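You operate a simulated robot arm through the tools that you are given. There is no shell and no other tool.

You run a simulated robot arm. Do the job below in one go: nothing can be reset, and whatever is moved stays where it is left.

JOB
Drop the white-ended purlin across ribs six and seven, butt the yellow block.
Fine: step block astride the rail against rib seven, on the side toward rib eight; blue toggle down, then blue wedge eased till its paint is clear.

Only the result counts: the job must be done as asked and must still hold three seconds after the hand-in. Knocking over, shifting, dropping, spilling or breaking anything else fails it.

ROBOT AND FRAMES
A 7-joint arm with a three-finger gripper, fixed in place. Base frame: the origin is at the foot of the arm, x ahead of it, y to its left, z up. Readings come in mm, degrees, newtons and seconds.
Its first joint turns from -166.0 to 166.0 degrees. Payload 2.69 kg.
Tool frame: the origin (TCP) lies between the finger pads and is the grasp point; the fingertips stand 30 mm ahead of it; z points along the fingers, y is the line along which they close. The gripper opens to 128 mm. The gripper's body begins 117 mm behind the TCP.
Orientation is that of the tool frame in the base frame, as a unit quaternion [x, y, z, w]. With the fingers straight down and closing along the base's y, the tool's x points along the base's -x, its y along +y and its z along -z.

CONTROLS
- The arm moves only by the tool send_rows. Its argument "plan" is a list of rows, each a list of 3 entries, a list of its own where there are three numbers: the shift along the tool's x, y, z in units of 25 mm (1.0 is 25 mm), then the turn, a rotation vector about the tool's x, y, z in units of 5 degrees (1.0 is 5 degrees), then the gripper command, from -1 (fully open) to 1 (shut), values between in proportion. In form: [[[dx, dy, dz], [wx, wy, wz], claw], ...]. A call has 1 to 20 rows; each row shifts and turns the commanded pose from where the row before left it, along the tool's axes as they then stand. A call with a number of a shift or a turn outside -1 to 1 is refused whole. Each row takes 0.2 s and may step no farther than 50 mm and 8.6 degrees from the row before; otherwise, or with a gripper value out of range, the whole call is refused. Where a pose cannot be reached the arm comes as near as it can. A force on the tool above 40 N (or 10 N above the force at the start of the call, whichever is more), or a blocked arm, ends the call early, and 0.2 s more pass. The fingers move at their own pace and stop on an object; they squeeze with about 43 N. The grip force told is the motor's: it shows also when the fingers shut on nothing. Time passes only in rows, and 0.2 s behind the last, so rows that do not move let the fingers close. It gives the time, the measured TCP pose, the force on the tool (base axes), the opening and the grip force at its end, in the units of the frame above (readings bear some noise), with the torque about the TCP (base axes, N m) and any sound that the robot's microphone picked up, and new pictures: "pictures" is both (left out), scene, wrist or none.
- Cameras (640 x 400 px; columns grow to the right, rows downward): "scene" is fixed at [54.5, -646.3, 1469.6]; the picture's right is [0.42, -0.91, 0.00], its down [-0.63, -0.29, -0.72] and it looks along [0.65, 0.30, -0.69] (base axes); focal length 257 px, centre (320, 200). "wrist" rides on the gripper at [58, 54, -131] in the tool frame; the picture's right is [-0.68, 0.74, 0.00], its down [-0.62, -0.57, -0.55] and it looks along [-0.40, -0.37, 0.84] (tool axes); focal length 234 px, centre (320, 200).
- move_column(by): slides the trunk up (or, below 0, down) by that many mm; the arm rides with it, the base frame stays. It gives what a move gives, with no picture.
- probe_pixels(camera, pixels): for up to 12 pixels [column, row] of the newest picture of that camera ("zoom" is the newest enlarged one), the place [x, y, z] in the base frame of the surface seen there, good to about 2 mm, but the place of the scene camera against the robot may be out by one fixed shift of up to 12 mm in any direction. No time passes.
- inspect(camera, box): a new picture of the part [left, top, right, bottom] of that camera's present view, enlarged. No time passes.
- hand_in(): hands the job in; it is judged then, once.

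Unless the task says otherwise, let go and move clear before handing in.

The tools are called after "Call:" by a JSON object that holds its "name" and its "arguments". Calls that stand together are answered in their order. send_rows: Moves the arm, as the interface text tells. Its arguments: {"type":"object","properties":{"plan":{"type":"array","items":{"type":"array"}},"pictures":{"type":"string","enum":["both","scene","wrist","none"]}},"required":["plan"]} The other tools are called the same way: move_column (by) slides the trunk up or down; probe_pixels (camera, pixels) gives the place of the surface under pixels of a picture; inspect (camera, box) takes an enlarged picture of a part of a camera's view; hand_in () hands the job in.

At the start:

```text
clock: 0.0
ee_pos: [642.5, 274.0, 1154.7]
orientation: [0.0, 1.0, 0.0, -0.001]
force: [0.4, 0.5, -0.4]
torque: [-0.02, 0.01, -0.01]
finger_gap: 128.0
grip_force: 0.1
trunk travel left (down, up): [-150.0, 200.0]
```

scene: 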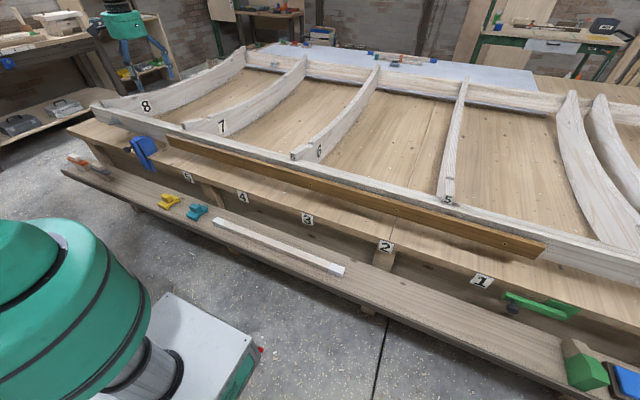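
wrist: 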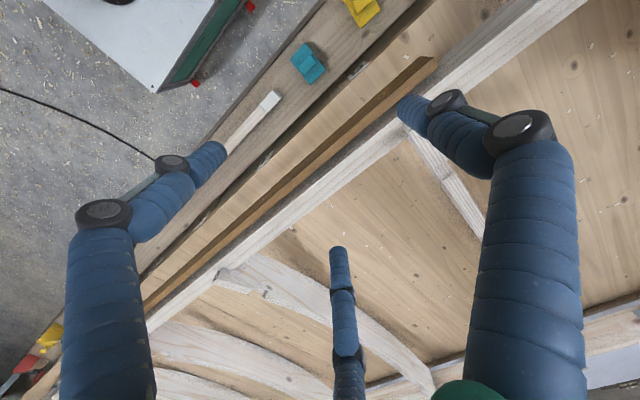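

The scene shows the white-ended purlin at about (280,245), yellow and teal step blocks at (168,200) and (197,211), a blue device near (143,150), and ribs 5–8. I'll enlarge these areas before moving.

Call:
{"name": "inspect", "arguments": {"camera": "scene", "box": [60, 80, 260, 205]}}

Call:
{"name": "inspect", "arguments": {"camera": "scene", "box": [200, 130, 400, 255]}}

Call:
{"name": "inspect", "arguments": {"camera": "scene", "box": [130, 170, 370, 320]}}

Call:
{"name": "inspect", "arguments": {"camera": "scene", "box": [440, 250, 640, 400]}}

```text
3.20 times, centred on (160, 142) of scene
```

zoom: 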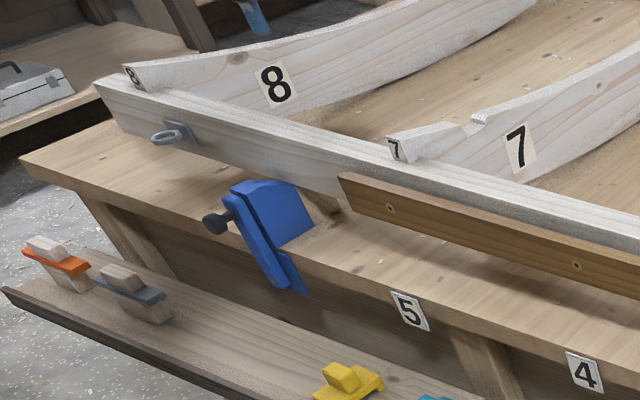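

```text
3.20 times, centred on (300, 192) of scene
```

zoom: 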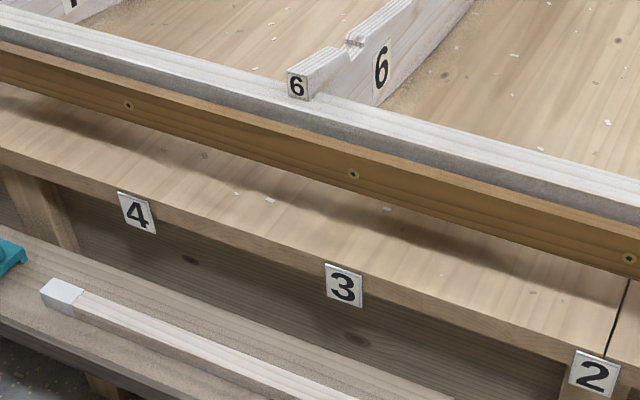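

```text
2.67 times, centred on (250, 245) of scene
```

zoom: 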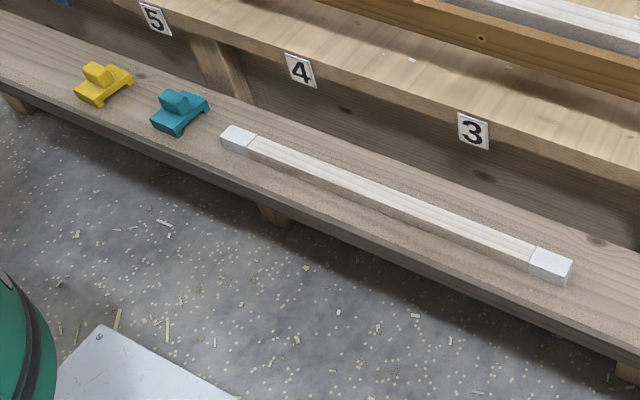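

```text
2.67 times, centred on (540, 325) of scene
```

zoom: 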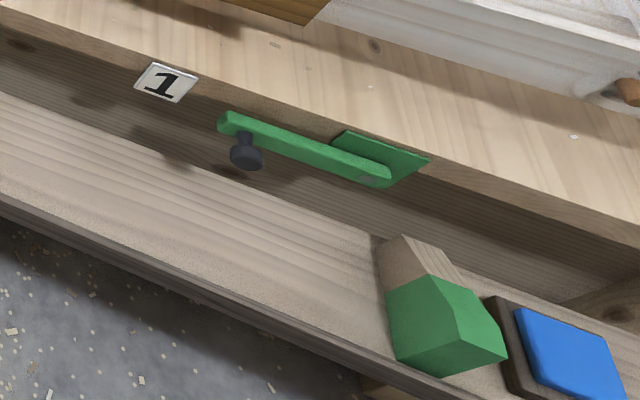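

The zooms show notches on ribs 6 and 7, a blue toggle near (143,150), a green toggle at (540,305) and a green wedge at (580,365). I'll probe the geometry and look at more parts.

Call:
{"name": "inspect", "arguments": {"camera": "scene", "box": [115, 115, 195, 165]}}

Call:
{"name": "inspect", "arguments": {"camera": "scene", "box": [560, 330, 640, 400]}}

Call:
{"name": "inspect", "arguments": {"camera": "wrist", "box": [0, 290, 120, 400]}}

Call:
{"name": "inspect", "arguments": {"camera": "scene", "box": [180, 30, 340, 130]}}

Call:
{"name": "inspect", "arguments": {"camera": "scene", "box": [540, 200, 640, 290]}}

Call:
{"name": "inspect", "arguments": {"camera": "scene", "box": [60, 140, 160, 200]}}

Call:
{"name": "probe_pixels", "arguments": {"camera": "scene", "pixels": [[217, 222], [340, 270], [280, 245], [168, 200], [197, 211], [316, 144], [345, 140], [206, 118], [184, 124], [143, 150], [128, 150], [295, 154]]}}

```text
8.00 times, centred on (155, 140) of scene
```

zoom: 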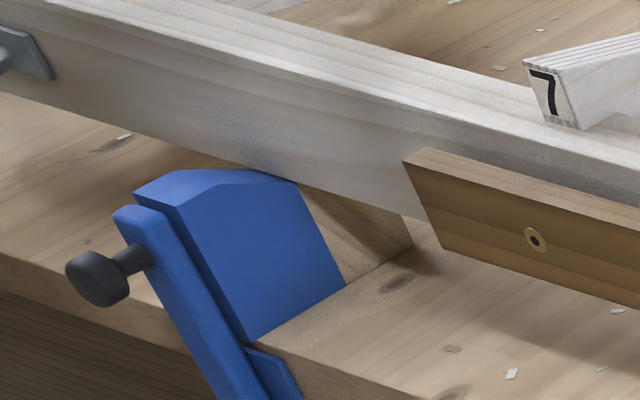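

```text
5.71 times, centred on (600, 365) of scene
```

zoom: 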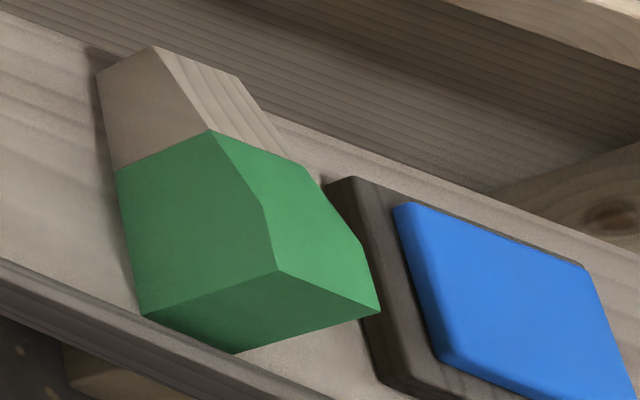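

```text
3.64 times, centred on (60, 345) of wrist
```

zoom: 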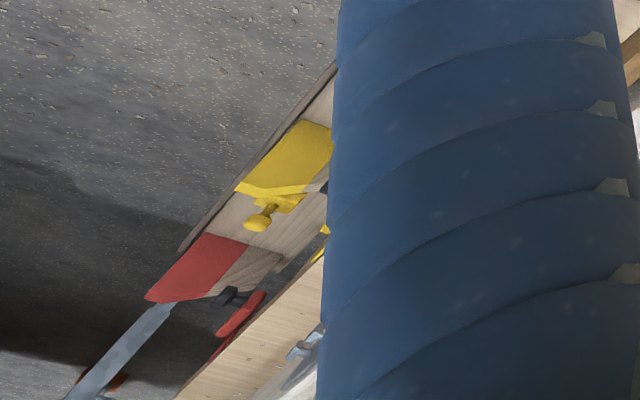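

```text
4.00 times, centred on (260, 80) of scene
```

zoom: 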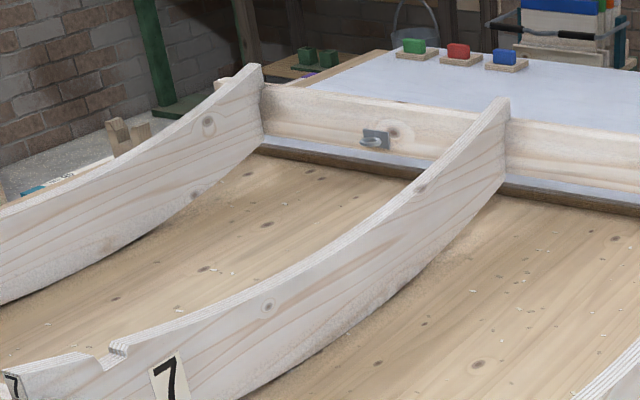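

```text
4.44 times, centred on (590, 245) of scene
```

zoom: 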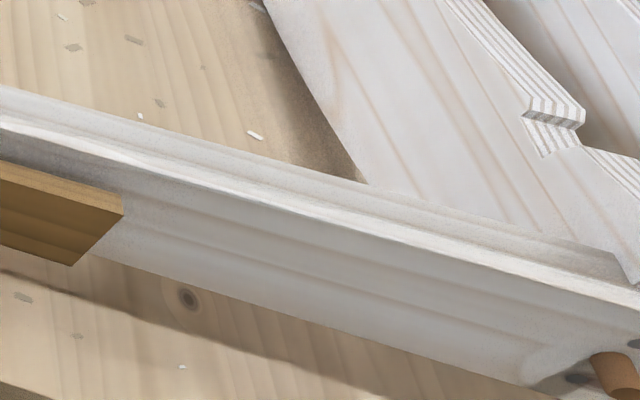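

```text
6.40 times, centred on (110, 170) of scene
```

zoom: 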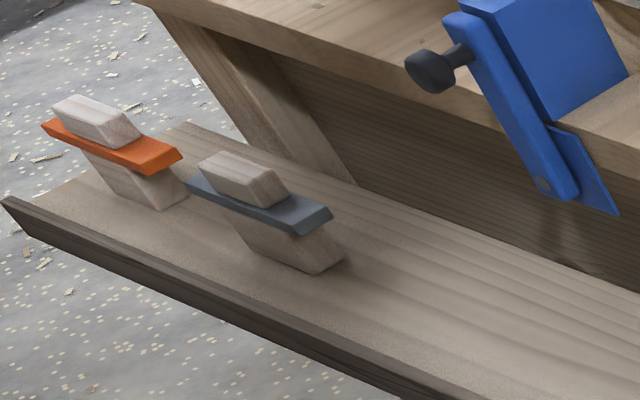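

```text
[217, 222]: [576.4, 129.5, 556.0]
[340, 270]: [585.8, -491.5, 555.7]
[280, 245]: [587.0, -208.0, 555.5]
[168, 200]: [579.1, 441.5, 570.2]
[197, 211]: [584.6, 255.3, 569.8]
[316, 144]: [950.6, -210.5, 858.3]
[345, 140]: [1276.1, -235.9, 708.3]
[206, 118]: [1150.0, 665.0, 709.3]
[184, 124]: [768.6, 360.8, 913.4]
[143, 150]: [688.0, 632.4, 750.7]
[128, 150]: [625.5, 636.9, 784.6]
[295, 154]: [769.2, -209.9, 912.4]
```

The rib ends are at about z 912 and the shelf at about z 555. I'll lower the wrist camera over the shelf for an accurate look at the blocks and purlin, and probe the rail and notches from the scene camera.

Call:
{"name": "inspect", "arguments": {"camera": "scene", "box": [280, 120, 360, 170]}}

Call:
{"name": "probe_pixels", "arguments": {"camera": "zoom", "pixels": [[140, 230], [300, 120], [380, 135], [375, 85], [400, 110], [430, 85], [100, 170], [100, 205], [100, 240], [100, 275], [100, 330], [200, 300]]}}

Call:
{"name": "send_rows", "arguments": {"plan": [[[0.25, 0.25, 1], [0, 0, 0], -1], [[0.25, 0.25, 1], [0, 0, 0], -1], [[0.25, 0.25, 1], [0, 0, 0], -1], [[0.25, 0.25, 1], [0, 0, 0], -1], [[0.25, 0.25, 1], [0, 0, 0], -1], [[0.25, 0.25, 1], [0, 0, 0], -1], [[0.25, 0.25, 1], [0, 0, 0], -1], [[0.25, 0.25, 1], [0, 0, 0], -1], [[0.25, 0.25, 1], [0, 0, 0], -1], [[0.25, 0.25, 1], [0, 0, 0], -1], [[0.25, 0.25, 1], [0, 0, 0], -1], [[0.25, 0.25, 1], [0, 0, 0], -1]]}}

```text
8.00 times, centred on (320, 145) of scene
```

zoom: 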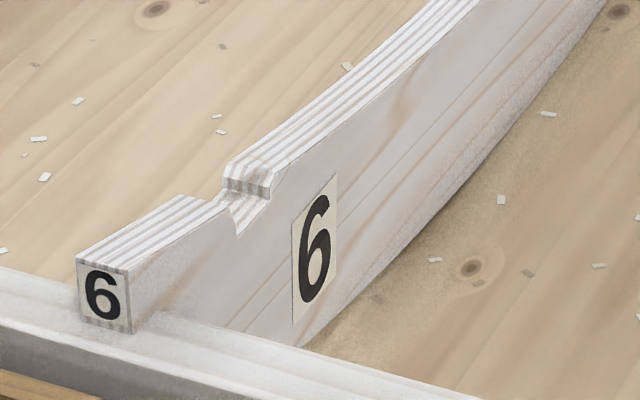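

```text
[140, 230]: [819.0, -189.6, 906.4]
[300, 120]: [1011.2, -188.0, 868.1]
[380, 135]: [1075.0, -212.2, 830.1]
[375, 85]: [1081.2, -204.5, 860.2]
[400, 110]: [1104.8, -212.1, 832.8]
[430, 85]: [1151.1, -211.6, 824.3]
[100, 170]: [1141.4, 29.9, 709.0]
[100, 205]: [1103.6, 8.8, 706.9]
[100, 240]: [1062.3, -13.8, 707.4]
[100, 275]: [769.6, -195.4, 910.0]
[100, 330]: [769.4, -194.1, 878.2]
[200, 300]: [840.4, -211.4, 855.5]
```

```text
clock: 2.6
ee_pos: [568.8, 350.2, 855.3]
orientation: [0.001, 1.0, -0.001, 0.001]
force: [-1.0, -1.1, 0.8]
torque: [0.0, 0.0, -0.01]
finger_gap: 128.0
grip_force: 0.1
trunk travel left (down, up): [-150.0, 200.0]
```

scene: 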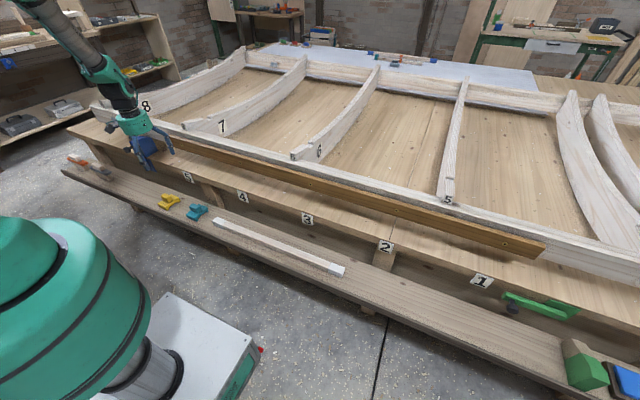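
wrist: 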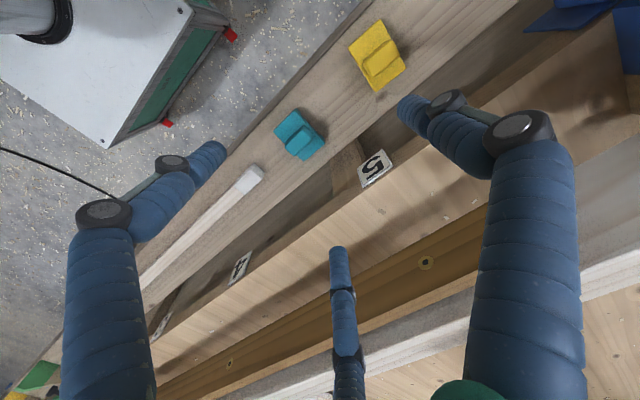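

The wrist view now shows the yellow block (375,55), teal block (300,135) and the purlin end (250,175). I'll enlarge and probe them.

Call:
{"name": "inspect", "arguments": {"camera": "wrist", "box": [330, 10, 430, 100]}}

Call:
{"name": "probe_pixels", "arguments": {"camera": "zoom", "pixels": [[130, 180], [270, 60], [480, 350], [310, 480], [180, 240], [300, 250], [300, 300], [330, 380], [400, 350], [220, 330], [380, 190], [270, 150]]}}

Call:
{"name": "inspect", "arguments": {"camera": "wrist", "box": [130, 150, 290, 300]}}

Call:
{"name": "probe_pixels", "arguments": {"camera": "wrist", "pixels": [[238, 178], [252, 166], [263, 176], [249, 189], [250, 175], [200, 225], [205, 228], [190, 222], [150, 275], [270, 200], [300, 60], [420, 130]]}}

```text
4.44 times, centred on (380, 55) of wrist
```

zoom: 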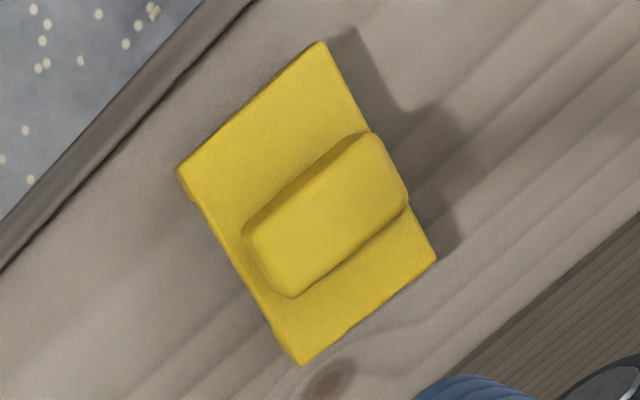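

```text
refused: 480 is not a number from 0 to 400
```

```text
2.67 times, centred on (210, 225) of wrist
```

zoom: 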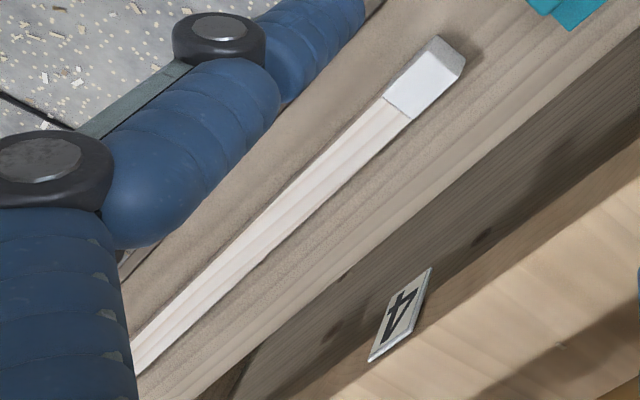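

```text
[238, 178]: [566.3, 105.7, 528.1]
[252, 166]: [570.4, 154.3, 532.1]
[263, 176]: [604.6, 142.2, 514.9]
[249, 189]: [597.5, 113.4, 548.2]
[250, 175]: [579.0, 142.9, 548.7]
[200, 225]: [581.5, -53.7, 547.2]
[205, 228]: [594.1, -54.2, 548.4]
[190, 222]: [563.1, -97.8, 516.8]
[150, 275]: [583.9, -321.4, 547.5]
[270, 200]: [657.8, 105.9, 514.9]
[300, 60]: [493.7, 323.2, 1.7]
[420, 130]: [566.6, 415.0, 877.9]
```

The shelf is at about z 515 and the purlin top at about z 548. Next I'll probe the yellow block's corners in a fresh zoom.

Call:
{"name": "inspect", "arguments": {"camera": "wrist", "box": [330, 10, 430, 100]}}

Call:
{"name": "probe_pixels", "arguments": {"camera": "zoom", "pixels": [[186, 178], [318, 50], [430, 256], [303, 350], [255, 235], [370, 145], [400, 200], [295, 285], [320, 220], [310, 330], [240, 140], [500, 250]]}}

Call:
{"name": "inspect", "arguments": {"camera": "wrist", "box": [260, 90, 340, 170]}}

```text
4.44 times, centred on (380, 55) of wrist
```

zoom: 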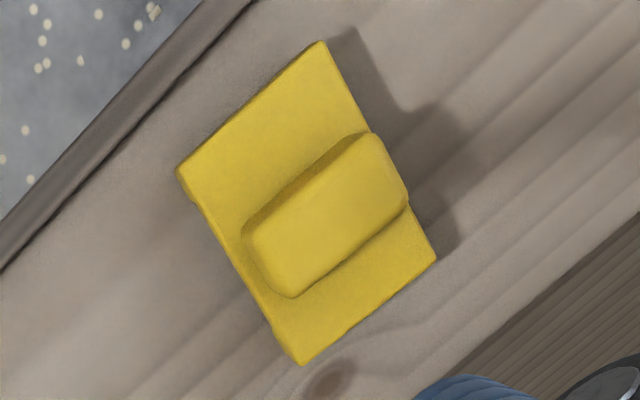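

```text
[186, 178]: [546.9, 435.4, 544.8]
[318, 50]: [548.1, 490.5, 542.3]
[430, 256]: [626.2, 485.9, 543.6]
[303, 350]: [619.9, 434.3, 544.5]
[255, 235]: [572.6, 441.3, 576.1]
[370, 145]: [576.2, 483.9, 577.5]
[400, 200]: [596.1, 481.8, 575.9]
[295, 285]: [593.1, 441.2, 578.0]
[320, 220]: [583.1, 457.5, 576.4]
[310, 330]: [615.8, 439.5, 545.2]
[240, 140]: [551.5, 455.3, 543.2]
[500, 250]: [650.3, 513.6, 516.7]
```

```text
5.00 times, centred on (300, 130) of wrist
```

zoom: 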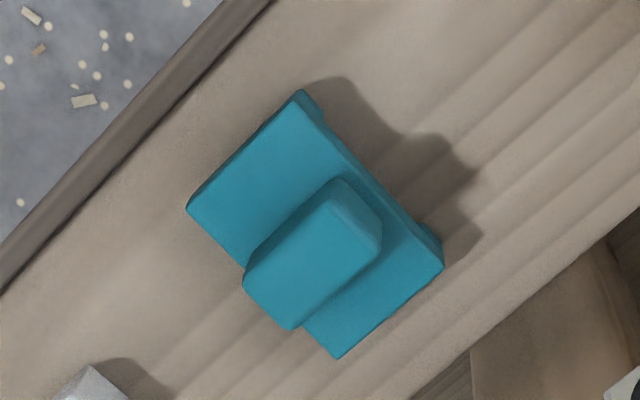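

The yellow block's base is about 80×57 mm with its top at z 544, and its knob is about 24 mm wide with its top at z 577. I'll go up and look at rib 7 and the rail from the wrist.

Call:
{"name": "send_rows", "arguments": {"plan": [[[-0.5, 0.25, -1], [0, 0, 0], -1], [[-0.5, 0.25, -1], [0, 0, 0], -1], [[-0.7, 0.25, -1], [0, 0, 0], -1], [[-0.9, 0.25, -1], [0, 0, 0], -1], [[-0.9, 0.25, -1], [0, 0, 0], -1], [[-0.9, 0.25, -1], [0, 0, 0], -1], [[-0.9, 0.25, -1], [0, 0, 0], -1], [[-0.9, 0.25, -0.6], [0, 0, 0], -1]]}}

```text
clock: 4.4
ee_pos: [722.5, 398.9, 1044.8]
orientation: [0.0, 1.0, 0.0, -0.001]
force: [-0.4, -0.4, -0.1]
torque: [0.01, -0.05, 0.02]
finger_gap: 128.2
grip_force: 0.0
trunk travel left (down, up): [-150.0, 200.0]
```

scene: 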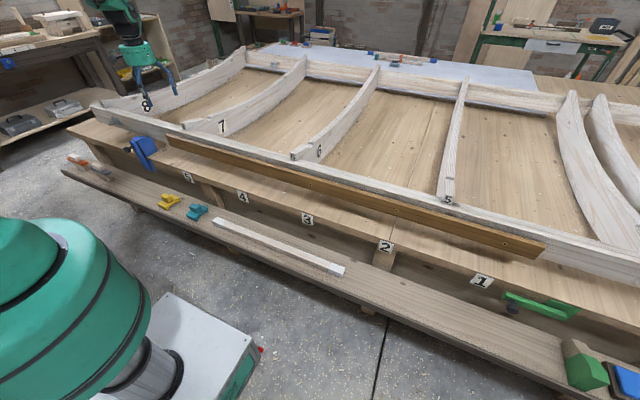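
wrist: 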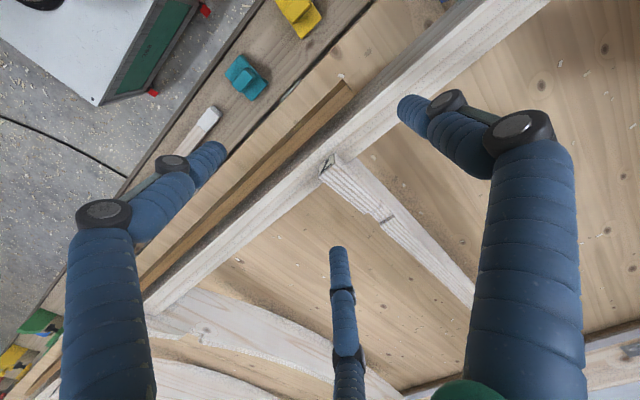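

Rib 7's end shows at (325,165) with its notch near (378,215). I'll zoom and probe there.

Call:
{"name": "inspect", "arguments": {"camera": "wrist", "box": [290, 120, 450, 240]}}

Call:
{"name": "probe_pixels", "arguments": {"camera": "wrist", "pixels": [[323, 172], [335, 158], [355, 190], [368, 215], [378, 215], [386, 225], [385, 210], [420, 250], [350, 120], [335, 120], [365, 130], [372, 140]]}}

Call:
{"name": "probe_pixels", "arguments": {"camera": "zoom", "pixels": [[340, 360], [355, 380], [375, 400], [325, 385], [345, 335], [380, 330], [360, 345], [200, 100], [230, 100], [260, 100], [290, 100], [320, 100]]}}

```text
3.33 times, centred on (370, 180) of wrist
```

zoom: 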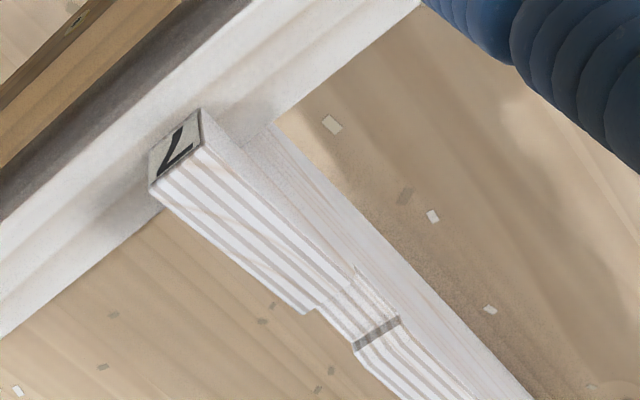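

```text
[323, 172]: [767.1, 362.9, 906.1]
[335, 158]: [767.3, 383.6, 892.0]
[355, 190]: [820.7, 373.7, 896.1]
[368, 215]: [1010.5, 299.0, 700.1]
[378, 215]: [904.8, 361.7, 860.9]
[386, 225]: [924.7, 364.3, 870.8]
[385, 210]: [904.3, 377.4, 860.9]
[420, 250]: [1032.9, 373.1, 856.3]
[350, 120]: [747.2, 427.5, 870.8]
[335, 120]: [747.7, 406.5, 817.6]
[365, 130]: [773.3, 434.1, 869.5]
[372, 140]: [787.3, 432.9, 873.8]
```

```text
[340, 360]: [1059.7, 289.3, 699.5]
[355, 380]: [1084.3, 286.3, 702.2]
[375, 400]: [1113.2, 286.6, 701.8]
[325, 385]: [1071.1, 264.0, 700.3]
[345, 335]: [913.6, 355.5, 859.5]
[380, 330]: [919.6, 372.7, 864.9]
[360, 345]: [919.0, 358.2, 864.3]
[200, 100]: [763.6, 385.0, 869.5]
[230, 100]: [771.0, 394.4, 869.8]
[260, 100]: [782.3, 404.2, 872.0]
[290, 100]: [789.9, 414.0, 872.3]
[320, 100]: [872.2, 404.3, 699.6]
```

The rail top is at z≈870, spanning x≈747–792; rib 7 spans y≈362–383 and its notch is around x 890–920 with its floor at z≈860. I'll get closer to measure this notch precisely.

Call:
{"name": "send_rows", "arguments": {"plan": [[[-1, -0.2, 0.2], [0, 0, 0], -1], [[-1, -0.2, 0.2], [0, 0, 0], -1], [[-1, -0.2, 0.2], [0, 0, 0], -1], [[-1, -0.2, 0.2], [0, 0, 0], -1], [[-1, -0.2, 0.2], [0, 0, 0], -1]], "pictures": "wrist"}}

Call:
{"name": "inspect", "arguments": {"camera": "wrist", "box": [210, 120, 410, 245]}}

```text
clock: 5.6
ee_pos: [845.0, 372.7, 1017.6]
orientation: [0.0, 1.0, 0.0, 0.0]
force: [-0.9, -0.4, -0.5]
torque: [-0.02, -0.02, 0.0]
finger_gap: 127.8
grip_force: 0.0
trunk travel left (down, up): [-150.0, 200.0]
```

wrist: 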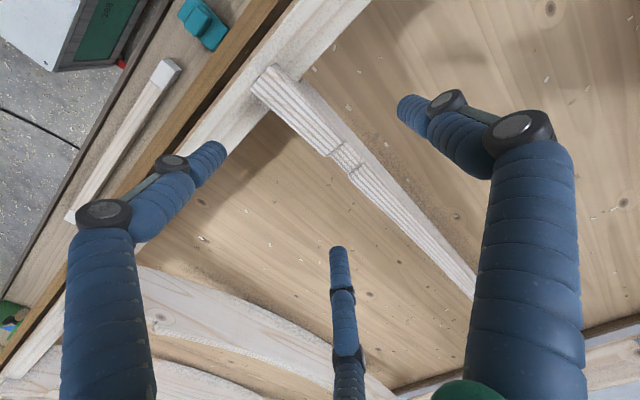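

```text
3.20 times, centred on (310, 182) of wrist
```

zoom: 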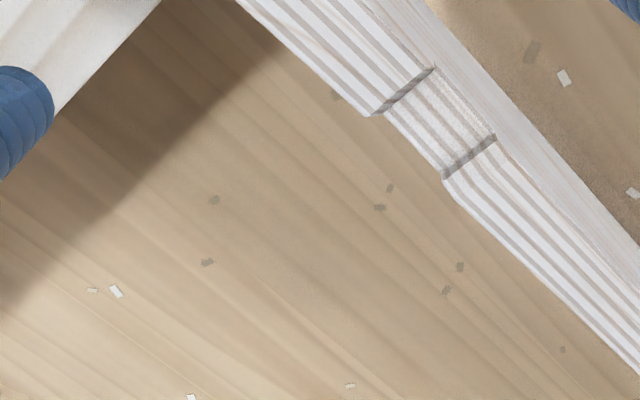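

Call:
{"name": "probe_pixels", "arguments": {"camera": "zoom", "pixels": [[370, 112], [430, 65], [385, 120], [400, 108], [440, 80], [435, 160], [450, 150], [485, 130], [445, 175], [460, 165], [493, 142], [420, 130]]}}

Call:
{"name": "inspect", "arguments": {"camera": "wrist", "box": [320, 135, 370, 185]}}

```text
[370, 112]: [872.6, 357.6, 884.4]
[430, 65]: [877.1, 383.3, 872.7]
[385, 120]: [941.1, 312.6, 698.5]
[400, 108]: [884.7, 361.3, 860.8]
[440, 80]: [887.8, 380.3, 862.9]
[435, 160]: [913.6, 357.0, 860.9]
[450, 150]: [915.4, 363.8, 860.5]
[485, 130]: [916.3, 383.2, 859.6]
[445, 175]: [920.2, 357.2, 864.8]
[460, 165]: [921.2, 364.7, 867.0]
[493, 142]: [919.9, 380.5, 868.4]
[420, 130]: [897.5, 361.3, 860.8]
```

```text
8.00 times, centred on (345, 160) of wrist
```

zoom: 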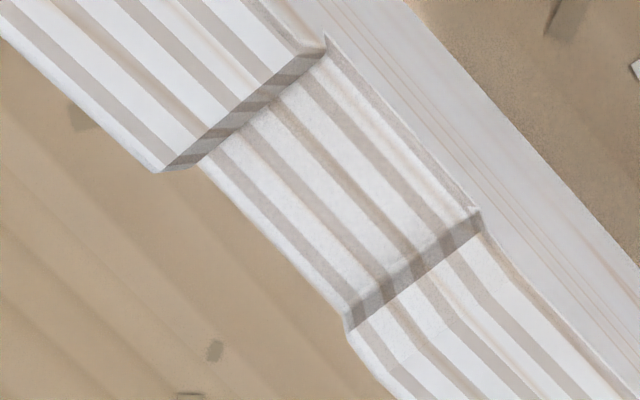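

I'll probe the notch floor and walls in the newest zoom.

Call:
{"name": "probe_pixels", "arguments": {"camera": "zoom", "pixels": [[200, 140], [215, 130], [230, 125], [250, 120], [260, 125], [380, 275], [390, 285], [395, 290], [400, 305], [410, 320], [300, 170], [240, 85]]}}

Call:
{"name": "probe_pixels", "arguments": {"camera": "wrist", "pixels": [[160, 65], [178, 72], [155, 80], [170, 90], [130, 110], [145, 115], [140, 105], [66, 215], [80, 218], [72, 210], [250, 85], [272, 70]]}}

```text
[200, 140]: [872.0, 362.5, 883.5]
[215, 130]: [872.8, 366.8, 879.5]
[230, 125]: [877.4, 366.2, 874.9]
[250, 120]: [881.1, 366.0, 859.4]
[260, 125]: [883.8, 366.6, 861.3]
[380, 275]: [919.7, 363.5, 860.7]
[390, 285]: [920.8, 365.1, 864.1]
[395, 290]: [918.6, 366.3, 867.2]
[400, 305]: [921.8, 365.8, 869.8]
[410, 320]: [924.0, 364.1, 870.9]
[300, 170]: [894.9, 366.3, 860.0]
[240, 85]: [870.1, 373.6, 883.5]
```

```text
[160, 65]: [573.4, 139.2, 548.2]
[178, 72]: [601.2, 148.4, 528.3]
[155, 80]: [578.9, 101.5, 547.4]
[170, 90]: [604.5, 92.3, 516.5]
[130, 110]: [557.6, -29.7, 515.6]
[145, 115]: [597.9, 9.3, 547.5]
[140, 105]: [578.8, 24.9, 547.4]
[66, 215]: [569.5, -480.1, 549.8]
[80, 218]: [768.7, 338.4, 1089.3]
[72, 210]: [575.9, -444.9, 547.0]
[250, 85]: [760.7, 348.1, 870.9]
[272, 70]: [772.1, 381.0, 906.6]
```

The notch floor runs x≈881–920 at z≈860, and the purlin runs y≈-485 to 150. I need to check how close the bench edge is to the gripper body when I'm down on the shelf, so I'll probe the bench edge and signs.

Call:
{"name": "probe_pixels", "arguments": {"camera": "scene", "pixels": [[243, 197], [307, 219], [275, 205], [275, 200], [300, 235], [280, 225], [260, 225], [270, 232], [330, 262], [345, 270], [213, 220], [332, 275]]}}

Call:
{"name": "probe_pixels", "arguments": {"camera": "wrist", "pixels": [[170, 110], [180, 105], [190, 100], [200, 95], [225, 70], [235, 70], [240, 40], [250, 40], [262, 40], [270, 40], [285, 40], [300, 40]]}}

Call:
{"name": "inspect", "arguments": {"camera": "wrist", "box": [60, 0, 300, 220]}}

```text
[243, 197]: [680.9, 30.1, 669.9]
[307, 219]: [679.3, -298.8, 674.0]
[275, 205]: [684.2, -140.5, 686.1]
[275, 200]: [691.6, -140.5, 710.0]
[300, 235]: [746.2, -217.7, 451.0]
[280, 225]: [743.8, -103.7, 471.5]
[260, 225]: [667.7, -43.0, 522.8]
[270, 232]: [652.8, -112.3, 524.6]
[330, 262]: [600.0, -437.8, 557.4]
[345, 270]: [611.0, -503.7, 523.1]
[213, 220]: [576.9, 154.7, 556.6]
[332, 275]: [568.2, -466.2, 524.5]
```

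```text
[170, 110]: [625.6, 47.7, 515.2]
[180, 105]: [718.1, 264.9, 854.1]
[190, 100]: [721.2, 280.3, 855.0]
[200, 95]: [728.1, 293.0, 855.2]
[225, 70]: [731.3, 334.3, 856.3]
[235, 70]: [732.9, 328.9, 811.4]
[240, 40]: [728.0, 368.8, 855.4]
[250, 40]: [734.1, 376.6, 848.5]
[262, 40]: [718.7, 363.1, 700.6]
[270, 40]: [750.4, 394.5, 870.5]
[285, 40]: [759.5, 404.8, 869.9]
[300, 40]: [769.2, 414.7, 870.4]
```

```text
1.82 times, centred on (180, 110) of wrist
```

zoom: 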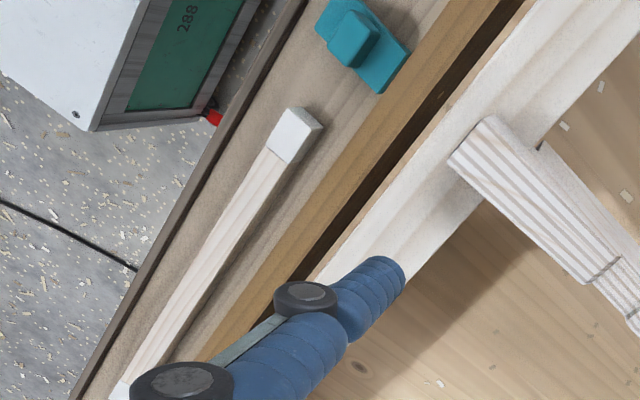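

The bench edge is at x≈681, so the gripper body clears it. The ledger sits at x≈712–732 with its top at z 855, so I'll check where it ends relative to rib 7.

Call:
{"name": "probe_pixels", "arguments": {"camera": "scene", "pixels": [[168, 137], [170, 139], [171, 146], [175, 141], [166, 136], [165, 142], [178, 142], [172, 136], [170, 134], [184, 134], [184, 129], [160, 130]]}}

Call:
{"name": "inspect", "arguments": {"camera": "scene", "box": [150, 110, 220, 155]}}

Call:
{"name": "inspect", "arguments": {"camera": "scene", "box": [150, 180, 220, 225]}}

```text
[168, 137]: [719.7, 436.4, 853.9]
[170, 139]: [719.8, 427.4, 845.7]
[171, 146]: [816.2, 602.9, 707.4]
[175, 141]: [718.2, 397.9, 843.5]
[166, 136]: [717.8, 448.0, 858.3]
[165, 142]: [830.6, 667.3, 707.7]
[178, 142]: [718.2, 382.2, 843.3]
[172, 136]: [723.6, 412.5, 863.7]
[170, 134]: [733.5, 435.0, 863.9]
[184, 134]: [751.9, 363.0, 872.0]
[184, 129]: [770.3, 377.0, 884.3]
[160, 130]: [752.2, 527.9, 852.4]
```

```text
8.89 times, centred on (185, 132) of scene
```

zoom: 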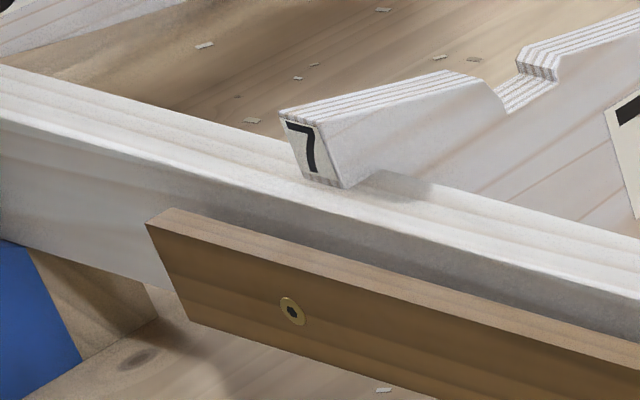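

```text
8.89 times, centred on (185, 202) of scene
```

zoom: 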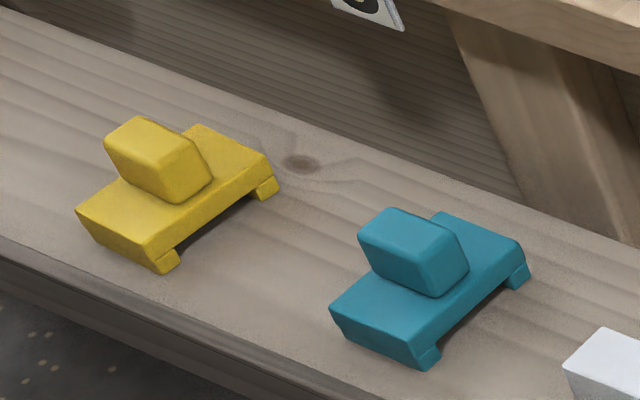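

The ledger extends to y≈448, past the block's spot, so leg depth matters. I'll probe the yellow block's legs and groove in this zoom.

Call:
{"name": "probe_pixels", "arguments": {"camera": "zoom", "pixels": [[148, 250], [155, 262], [165, 268], [175, 262], [176, 252], [180, 240], [200, 225], [255, 185], [260, 196], [275, 190], [274, 178], [270, 165]]}}

Call:
{"name": "probe_pixels", "arguments": {"camera": "zoom", "pixels": [[220, 210], [240, 195], [215, 235], [90, 225], [110, 240], [80, 212], [195, 130], [125, 130], [120, 165], [170, 190], [205, 180], [175, 130]]}}

```text
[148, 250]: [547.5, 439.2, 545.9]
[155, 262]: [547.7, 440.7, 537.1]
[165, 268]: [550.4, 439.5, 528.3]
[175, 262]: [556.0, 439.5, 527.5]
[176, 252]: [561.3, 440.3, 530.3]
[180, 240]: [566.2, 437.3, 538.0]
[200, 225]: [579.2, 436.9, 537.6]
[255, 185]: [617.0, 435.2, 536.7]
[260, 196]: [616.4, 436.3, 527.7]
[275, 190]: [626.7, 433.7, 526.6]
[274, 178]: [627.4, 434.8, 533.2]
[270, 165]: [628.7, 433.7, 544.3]
```

```text
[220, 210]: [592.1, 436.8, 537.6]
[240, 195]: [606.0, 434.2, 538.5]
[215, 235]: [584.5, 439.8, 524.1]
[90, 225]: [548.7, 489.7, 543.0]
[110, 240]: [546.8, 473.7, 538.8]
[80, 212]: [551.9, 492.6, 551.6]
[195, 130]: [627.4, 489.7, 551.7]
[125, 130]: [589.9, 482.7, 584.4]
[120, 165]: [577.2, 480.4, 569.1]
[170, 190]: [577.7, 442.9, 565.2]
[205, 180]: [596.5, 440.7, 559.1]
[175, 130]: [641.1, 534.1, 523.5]
```

The block's groove is about 54 mm wide and 14 mm deep, with legs of about 12–14 mm. I'll get a close wrist look at the rail beside rib 7 to measure the rail's width and the gap to the ledger.

Call:
{"name": "send_rows", "arguments": {"plan": [[[1, 0.7, 0.5], [0, 0, 0], -1], [[1, 0.8, 0.6], [0, 0, 0], -1], [[1, 0.8, 0.6], [0, 0, 0], -1]], "pictures": "wrist"}}

Call:
{"name": "inspect", "arguments": {"camera": "wrist", "box": [210, 60, 410, 240]}}

```text
clock: 6.4
ee_pos: [772.3, 427.6, 978.3]
orientation: [0.0, 1.0, 0.0, 0.0]
force: [0.7, -0.4, 0.3]
torque: [-0.01, 0.03, 0.02]
finger_gap: 128.3
grip_force: 0.1
trunk travel left (down, up): [-150.0, 200.0]
```

wrist: 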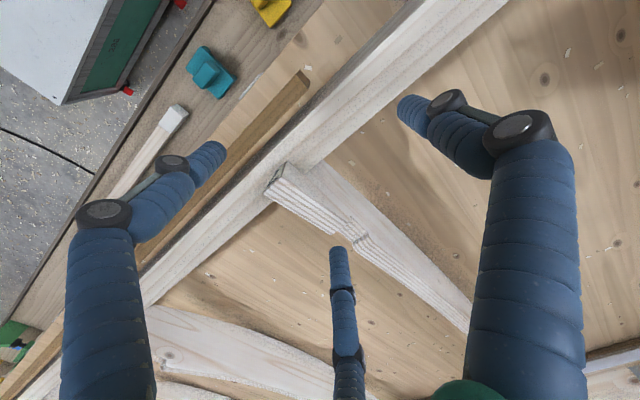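

```text
2.22 times, centred on (310, 150) of wrist
```

zoom: 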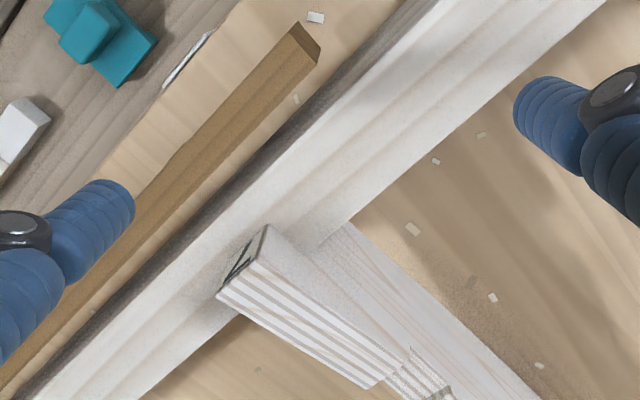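

Call:
{"name": "probe_pixels", "arguments": {"camera": "zoom", "pixels": [[250, 170], [270, 170], [280, 175], [290, 180], [320, 200], [345, 215], [355, 218], [365, 225], [300, 30], [310, 50], [290, 60], [340, 150]]}}

Call:
{"name": "inspect", "arguments": {"camera": "wrist", "box": [280, 60, 400, 180]}}

```text
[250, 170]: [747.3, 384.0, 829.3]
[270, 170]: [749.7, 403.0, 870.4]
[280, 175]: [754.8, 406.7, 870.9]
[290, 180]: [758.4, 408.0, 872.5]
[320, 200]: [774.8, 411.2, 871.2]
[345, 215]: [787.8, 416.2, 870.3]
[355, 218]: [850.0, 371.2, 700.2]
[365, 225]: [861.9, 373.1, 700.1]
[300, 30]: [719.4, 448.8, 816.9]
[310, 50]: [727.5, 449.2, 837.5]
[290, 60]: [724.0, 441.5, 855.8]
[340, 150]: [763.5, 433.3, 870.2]
```

```text
3.33 times, centred on (340, 120) of wrist
```

zoom: 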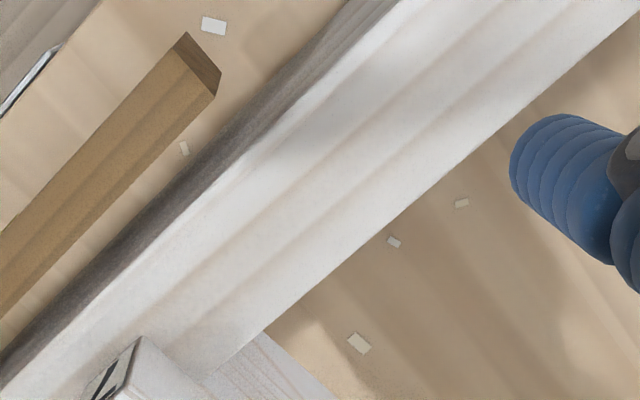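

Call:
{"name": "probe_pixels", "arguments": {"camera": "zoom", "pixels": [[185, 185], [190, 200], [200, 210], [195, 220], [215, 190], [220, 195], [330, 265], [335, 272], [345, 275], [360, 260], [220, 90], [212, 97]]}}

Call:
{"name": "probe_pixels", "arguments": {"camera": "zoom", "pixels": [[190, 60], [140, 110], [170, 100], [190, 95], [205, 92], [150, 150], [130, 345], [150, 345], [180, 370], [240, 350], [265, 335], [300, 300]]}}

```text
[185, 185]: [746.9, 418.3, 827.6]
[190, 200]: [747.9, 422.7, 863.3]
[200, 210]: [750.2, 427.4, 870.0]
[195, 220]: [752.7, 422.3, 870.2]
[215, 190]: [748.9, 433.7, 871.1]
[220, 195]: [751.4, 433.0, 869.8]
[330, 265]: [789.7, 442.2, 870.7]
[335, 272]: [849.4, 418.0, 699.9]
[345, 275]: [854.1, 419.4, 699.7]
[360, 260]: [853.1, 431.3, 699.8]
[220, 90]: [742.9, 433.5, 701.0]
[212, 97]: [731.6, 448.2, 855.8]
```

```text
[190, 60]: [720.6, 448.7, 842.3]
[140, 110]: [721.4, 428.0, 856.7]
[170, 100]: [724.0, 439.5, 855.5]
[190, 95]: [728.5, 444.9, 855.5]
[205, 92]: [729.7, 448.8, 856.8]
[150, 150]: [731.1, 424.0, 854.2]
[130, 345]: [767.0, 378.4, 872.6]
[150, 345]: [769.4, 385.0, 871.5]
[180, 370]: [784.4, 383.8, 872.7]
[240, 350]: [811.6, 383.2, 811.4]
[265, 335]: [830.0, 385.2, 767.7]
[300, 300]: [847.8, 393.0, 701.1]
```

The rail spans x≈747.5–790 with its top at z≈870, and the ledger spans x≈711–732 with its top at z≈856 and its end at y≈449. Rib 7's +y face is at y≈384. I'll rotate the tool -90° so the fingers close along x, for both the purlin and the block knob.

Call:
{"name": "send_rows", "arguments": {"plan": [[[0, 0, -0.3], [0, 0, -1], -1], [[0, 0, -0.3], [0, 0, -1], -1], [[0, 0, -0.3], [0, 0, -1], -1], [[0, 0, -0.3], [0, 0, -1], -1], [[0, 0, -0.3], [0, 0, -1], -1], [[0, 0, -0.3], [0, 0, -1], -1], [[0, 0, -0.3], [0, 0, -1], -1], [[0, 0, -0.3], [0, 0, -1], -1], [[0, 0, -0.3], [0, 0, -1], -1], [[0, 0, 0], [0, 0, -1], -1], [[0, 0, 0], [0, 0, -1], -1], [[0, 0, 0], [0, 0, -1], -1], [[0, 0, 0], [0, 0, -1], -1], [[0, 0, 0], [0, 0, -1], -1], [[0, 0, 0], [0, 0, -1], -1], [[0, 0, 0], [0, 0, -1], -1], [[0, 0, 0], [0, 0, -1], -1], [[0, 0, 0], [0, 0, -1], -1]]}}

```text
clock: 10.2
ee_pos: [774.0, 430.8, 1045.0]
orientation: [0.708, -0.707, 0.001, 0.0]
force: [0.0, 1.1, 0.6]
torque: [0.03, -0.01, 0.01]
finger_gap: 128.0
grip_force: 0.0
trunk travel left (down, up): [-150.0, 200.0]
```

scene: 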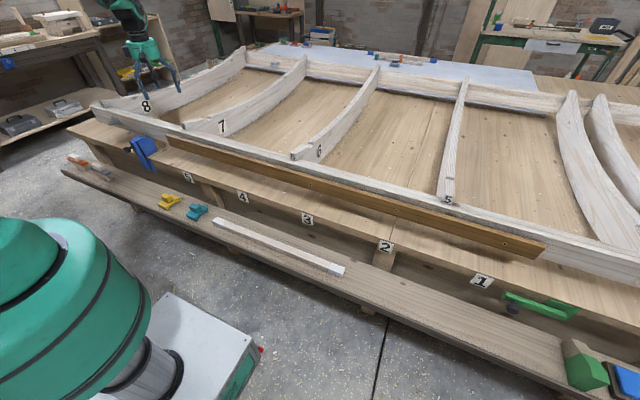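
wrist: 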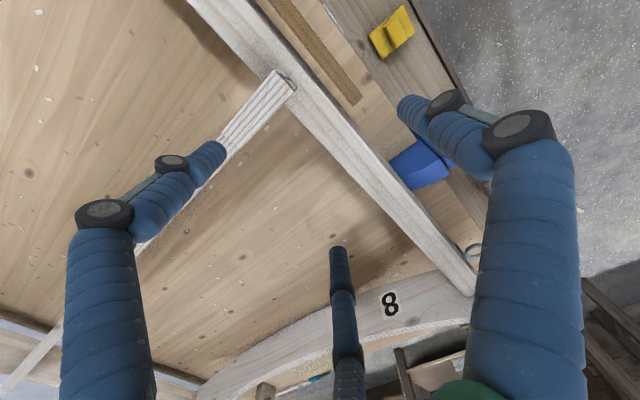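

The tool's x now points along base -y and its y along base -x. I'll travel back over the shelf to above the purlin's middle.

Call:
{"name": "send_rows", "arguments": {"plan": [[[1, 0.76, 0], [0, 0, 0], -1], [[1, 0.76, 0], [0, 0, 0], -1], [[1, 0.76, 0], [0, 0, 0], -1], [[1, 0.76, 0], [0, 0, 0], -1], [[1, 0.76, 0], [0, 0, 0], -1], [[1, 0.76, 0], [0, 0, 0], -1], [[1, 0.76, 0], [0, 0, 0], -1], [[1, 0.76, 0], [0, 0, 0], -1], [[1, 0.76, 0], [0, 0, 0], -1], [[1, 0.76, 0.4], [0, 0, 0], -1], [[1, 0, 1], [0, 0, 0], -1], [[1, 0, 1], [0, 0, 0], -1], [[1, 0, 1], [0, 0, 0], -1], [[1, 0, 1], [0, 0, 0], -1], [[1, 0, 1], [0, 0, 0], -1], [[1, 0, 1], [0, 0, 0], -1], [[1, 0, 1], [0, 0, 0], -1], [[1, 0, 1], [0, 0, 0], -1], [[1, 0, 1], [0, 0, 0], -1], [[1, 0, 1], [0, 0, 0], -1]]}}

```text
clock: 14.4
ee_pos: [581.7, -71.3, 785.5]
orientation: [-0.706, 0.708, 0.0, 0.0]
force: [-0.8, 0.6, 0.4]
torque: [-0.04, -0.03, 0.0]
finger_gap: 128.1
grip_force: 0.0
trunk travel left (down, up): [-150.0, 200.0]
```

scene: 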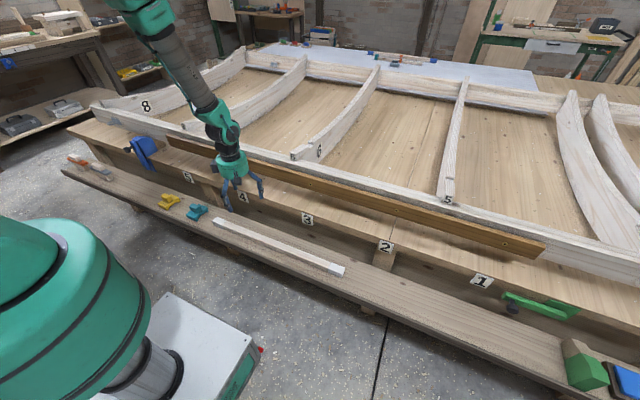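
wrist: 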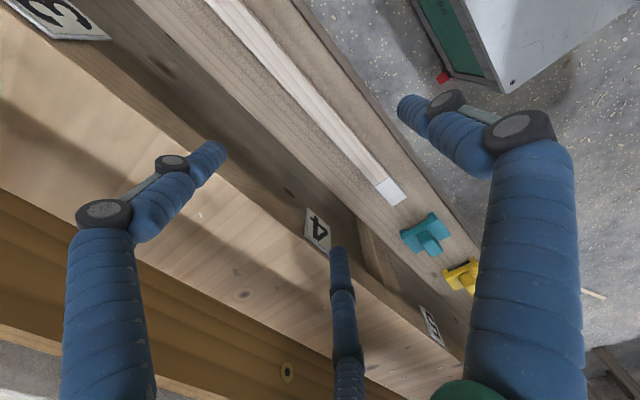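

The gripper is above the shelf. I'll take a close look at the gripper itself and the purlin before descending.

Call:
{"name": "inspect", "arguments": {"camera": "scene", "box": [195, 120, 285, 220]}}

Call:
{"name": "inspect", "arguments": {"camera": "wrist", "box": [260, 90, 440, 230]}}

Call:
{"name": "probe_pixels", "arguments": {"camera": "wrist", "pixels": [[338, 252], [345, 300], [348, 350], [210, 155], [190, 190], [410, 105], [378, 188], [392, 182], [404, 197], [391, 204], [300, 100], [285, 115]]}}

```text
4.00 times, centred on (240, 170) of scene
```

zoom: 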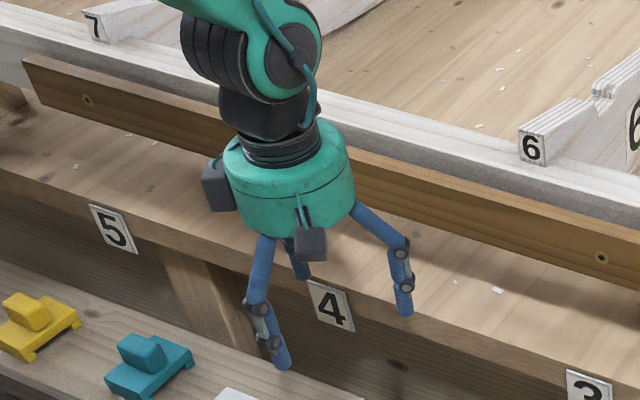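

```text
2.86 times, centred on (350, 160) of wrist
```

zoom: 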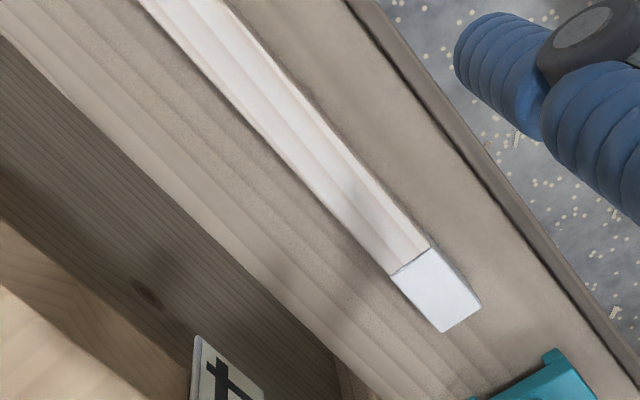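

```text
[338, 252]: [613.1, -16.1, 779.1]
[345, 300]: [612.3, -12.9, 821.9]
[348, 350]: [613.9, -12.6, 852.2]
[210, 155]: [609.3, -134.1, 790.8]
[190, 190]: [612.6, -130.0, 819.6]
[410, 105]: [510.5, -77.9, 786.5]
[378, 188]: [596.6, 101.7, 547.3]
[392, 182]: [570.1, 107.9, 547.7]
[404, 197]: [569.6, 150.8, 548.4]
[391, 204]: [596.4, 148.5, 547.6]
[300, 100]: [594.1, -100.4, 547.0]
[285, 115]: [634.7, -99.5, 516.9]
```

The picture shows three blue fingers on the gripper, while the text says two. I'll close partway in free air to see how they actually move before trusting clearances.

Call:
{"name": "send_rows", "arguments": {"plan": [[[0, 0, 0], [0, 0, 0], 0.4], [[0, 0, 0], [0, 0, 0], 0.4], [[0, 0, 0], [0, 0, 0], 0.4]]}}

Call:
{"name": "inspect", "arguments": {"camera": "scene", "box": [195, 120, 285, 220]}}

Call:
{"name": "probe_pixels", "arguments": {"camera": "wrist", "pixels": [[338, 252], [345, 300], [210, 155], [190, 190], [410, 105]]}}

```text
clock: 15.2
ee_pos: [581.6, -71.1, 784.4]
orientation: [0.707, -0.707, 0.001, 0.0]
force: [-0.5, 0.7, -0.5]
torque: [0.01, 0.01, 0.0]
finger_gap: 38.3
grip_force: 0.0
trunk travel left (down, up): [-150.0, 200.0]
```

scene: 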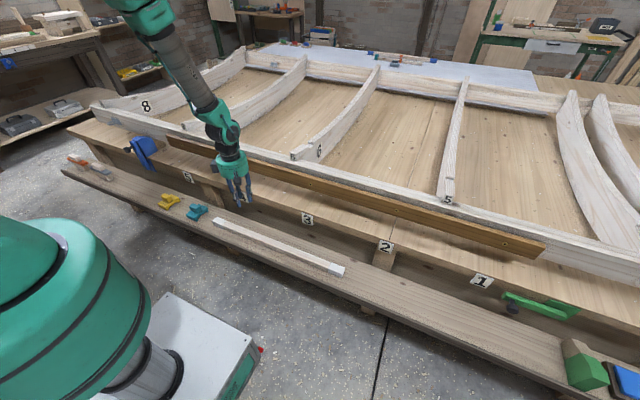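
wrist: 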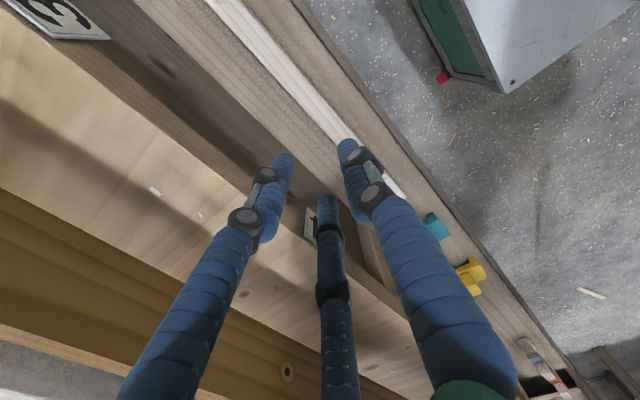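

```text
4.00 times, centred on (240, 170) of scene
```

zoom: 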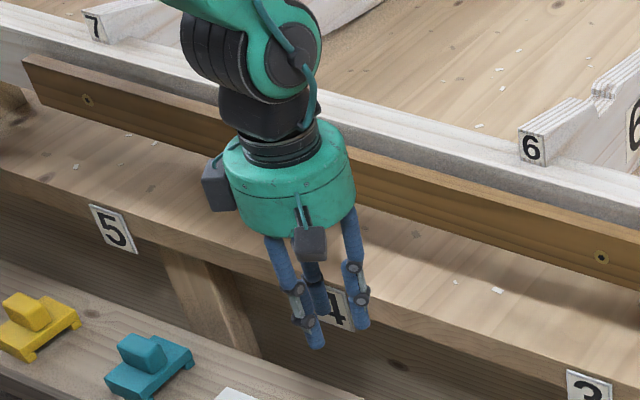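

```text
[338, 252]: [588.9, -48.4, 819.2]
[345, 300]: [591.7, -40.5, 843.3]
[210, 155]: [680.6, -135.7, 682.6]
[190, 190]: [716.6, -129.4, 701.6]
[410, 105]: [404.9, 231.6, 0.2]
```

All three shown fingers close toward the TCP, so I'll trust the stated two-finger model and keep generous clearances. I'll locate the purlin's far end while moving above its middle.

Call:
{"name": "send_rows", "arguments": {"plan": [[[1, -0.06, 0.5], [0, 0, 0], -0.1], [[1, 0, 0.5], [0, 0, 0], -0.1], [[1, 0, 0.8], [0, 0, 0], -0.1], [[0.96, 0, 1], [0, 0, 0], -0.1], [[0, 0, 1], [0, 0, 0], -0.1], [[0, 0, 1], [0, 0, 0], -0.1], [[0, 0, 1], [0, 0, 0], -0.1]]}}

Call:
{"name": "inspect", "arguments": {"camera": "scene", "box": [310, 250, 360, 285]}}

Call:
{"name": "probe_pixels", "arguments": {"camera": "zoom", "pixels": [[400, 190], [430, 200], [425, 240], [410, 270], [300, 170], [260, 190], [380, 280], [440, 250], [445, 230], [440, 205], [420, 270], [440, 270]]}}

```text
clock: 16.8
ee_pos: [585.8, -169.2, 639.2]
orientation: [0.707, -0.707, 0.0, 0.0]
force: [-0.8, -0.3, -0.3]
torque: [0.03, 0.03, 0.04]
finger_gap: 70.4
grip_force: 0.1
trunk travel left (down, up): [-150.0, 200.0]
```

scene: 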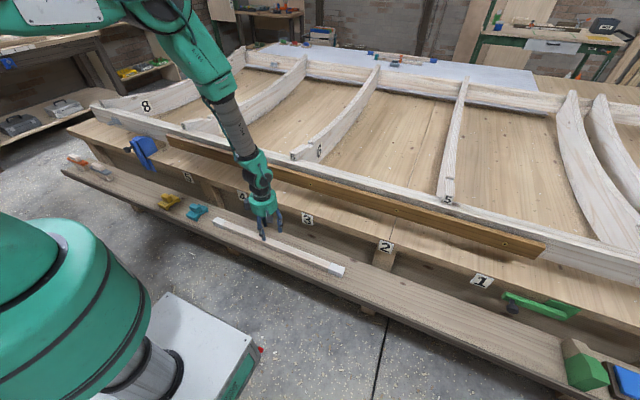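
wrist: 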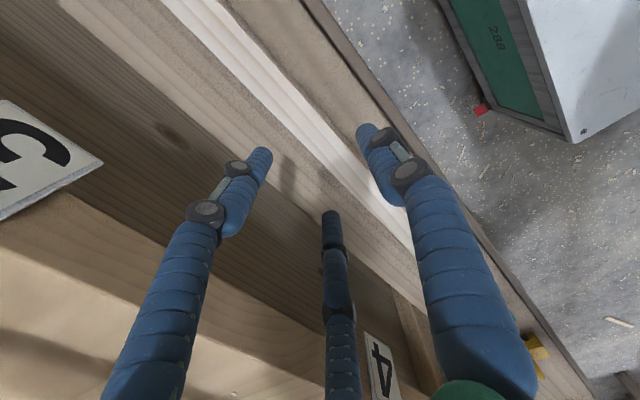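

```text
11.43 times, centred on (335, 268) of scene
```

zoom: 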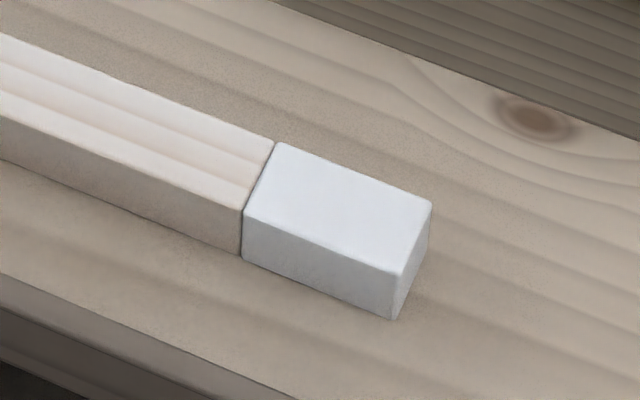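

```text
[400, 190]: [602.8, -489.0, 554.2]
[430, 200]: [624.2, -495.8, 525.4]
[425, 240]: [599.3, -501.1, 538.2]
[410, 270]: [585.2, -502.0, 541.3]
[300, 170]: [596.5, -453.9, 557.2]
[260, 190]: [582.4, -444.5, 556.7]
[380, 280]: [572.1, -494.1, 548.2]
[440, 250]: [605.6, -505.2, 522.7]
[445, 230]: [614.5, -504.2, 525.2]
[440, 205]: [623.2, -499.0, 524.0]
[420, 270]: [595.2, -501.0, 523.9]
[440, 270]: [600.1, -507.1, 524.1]
```

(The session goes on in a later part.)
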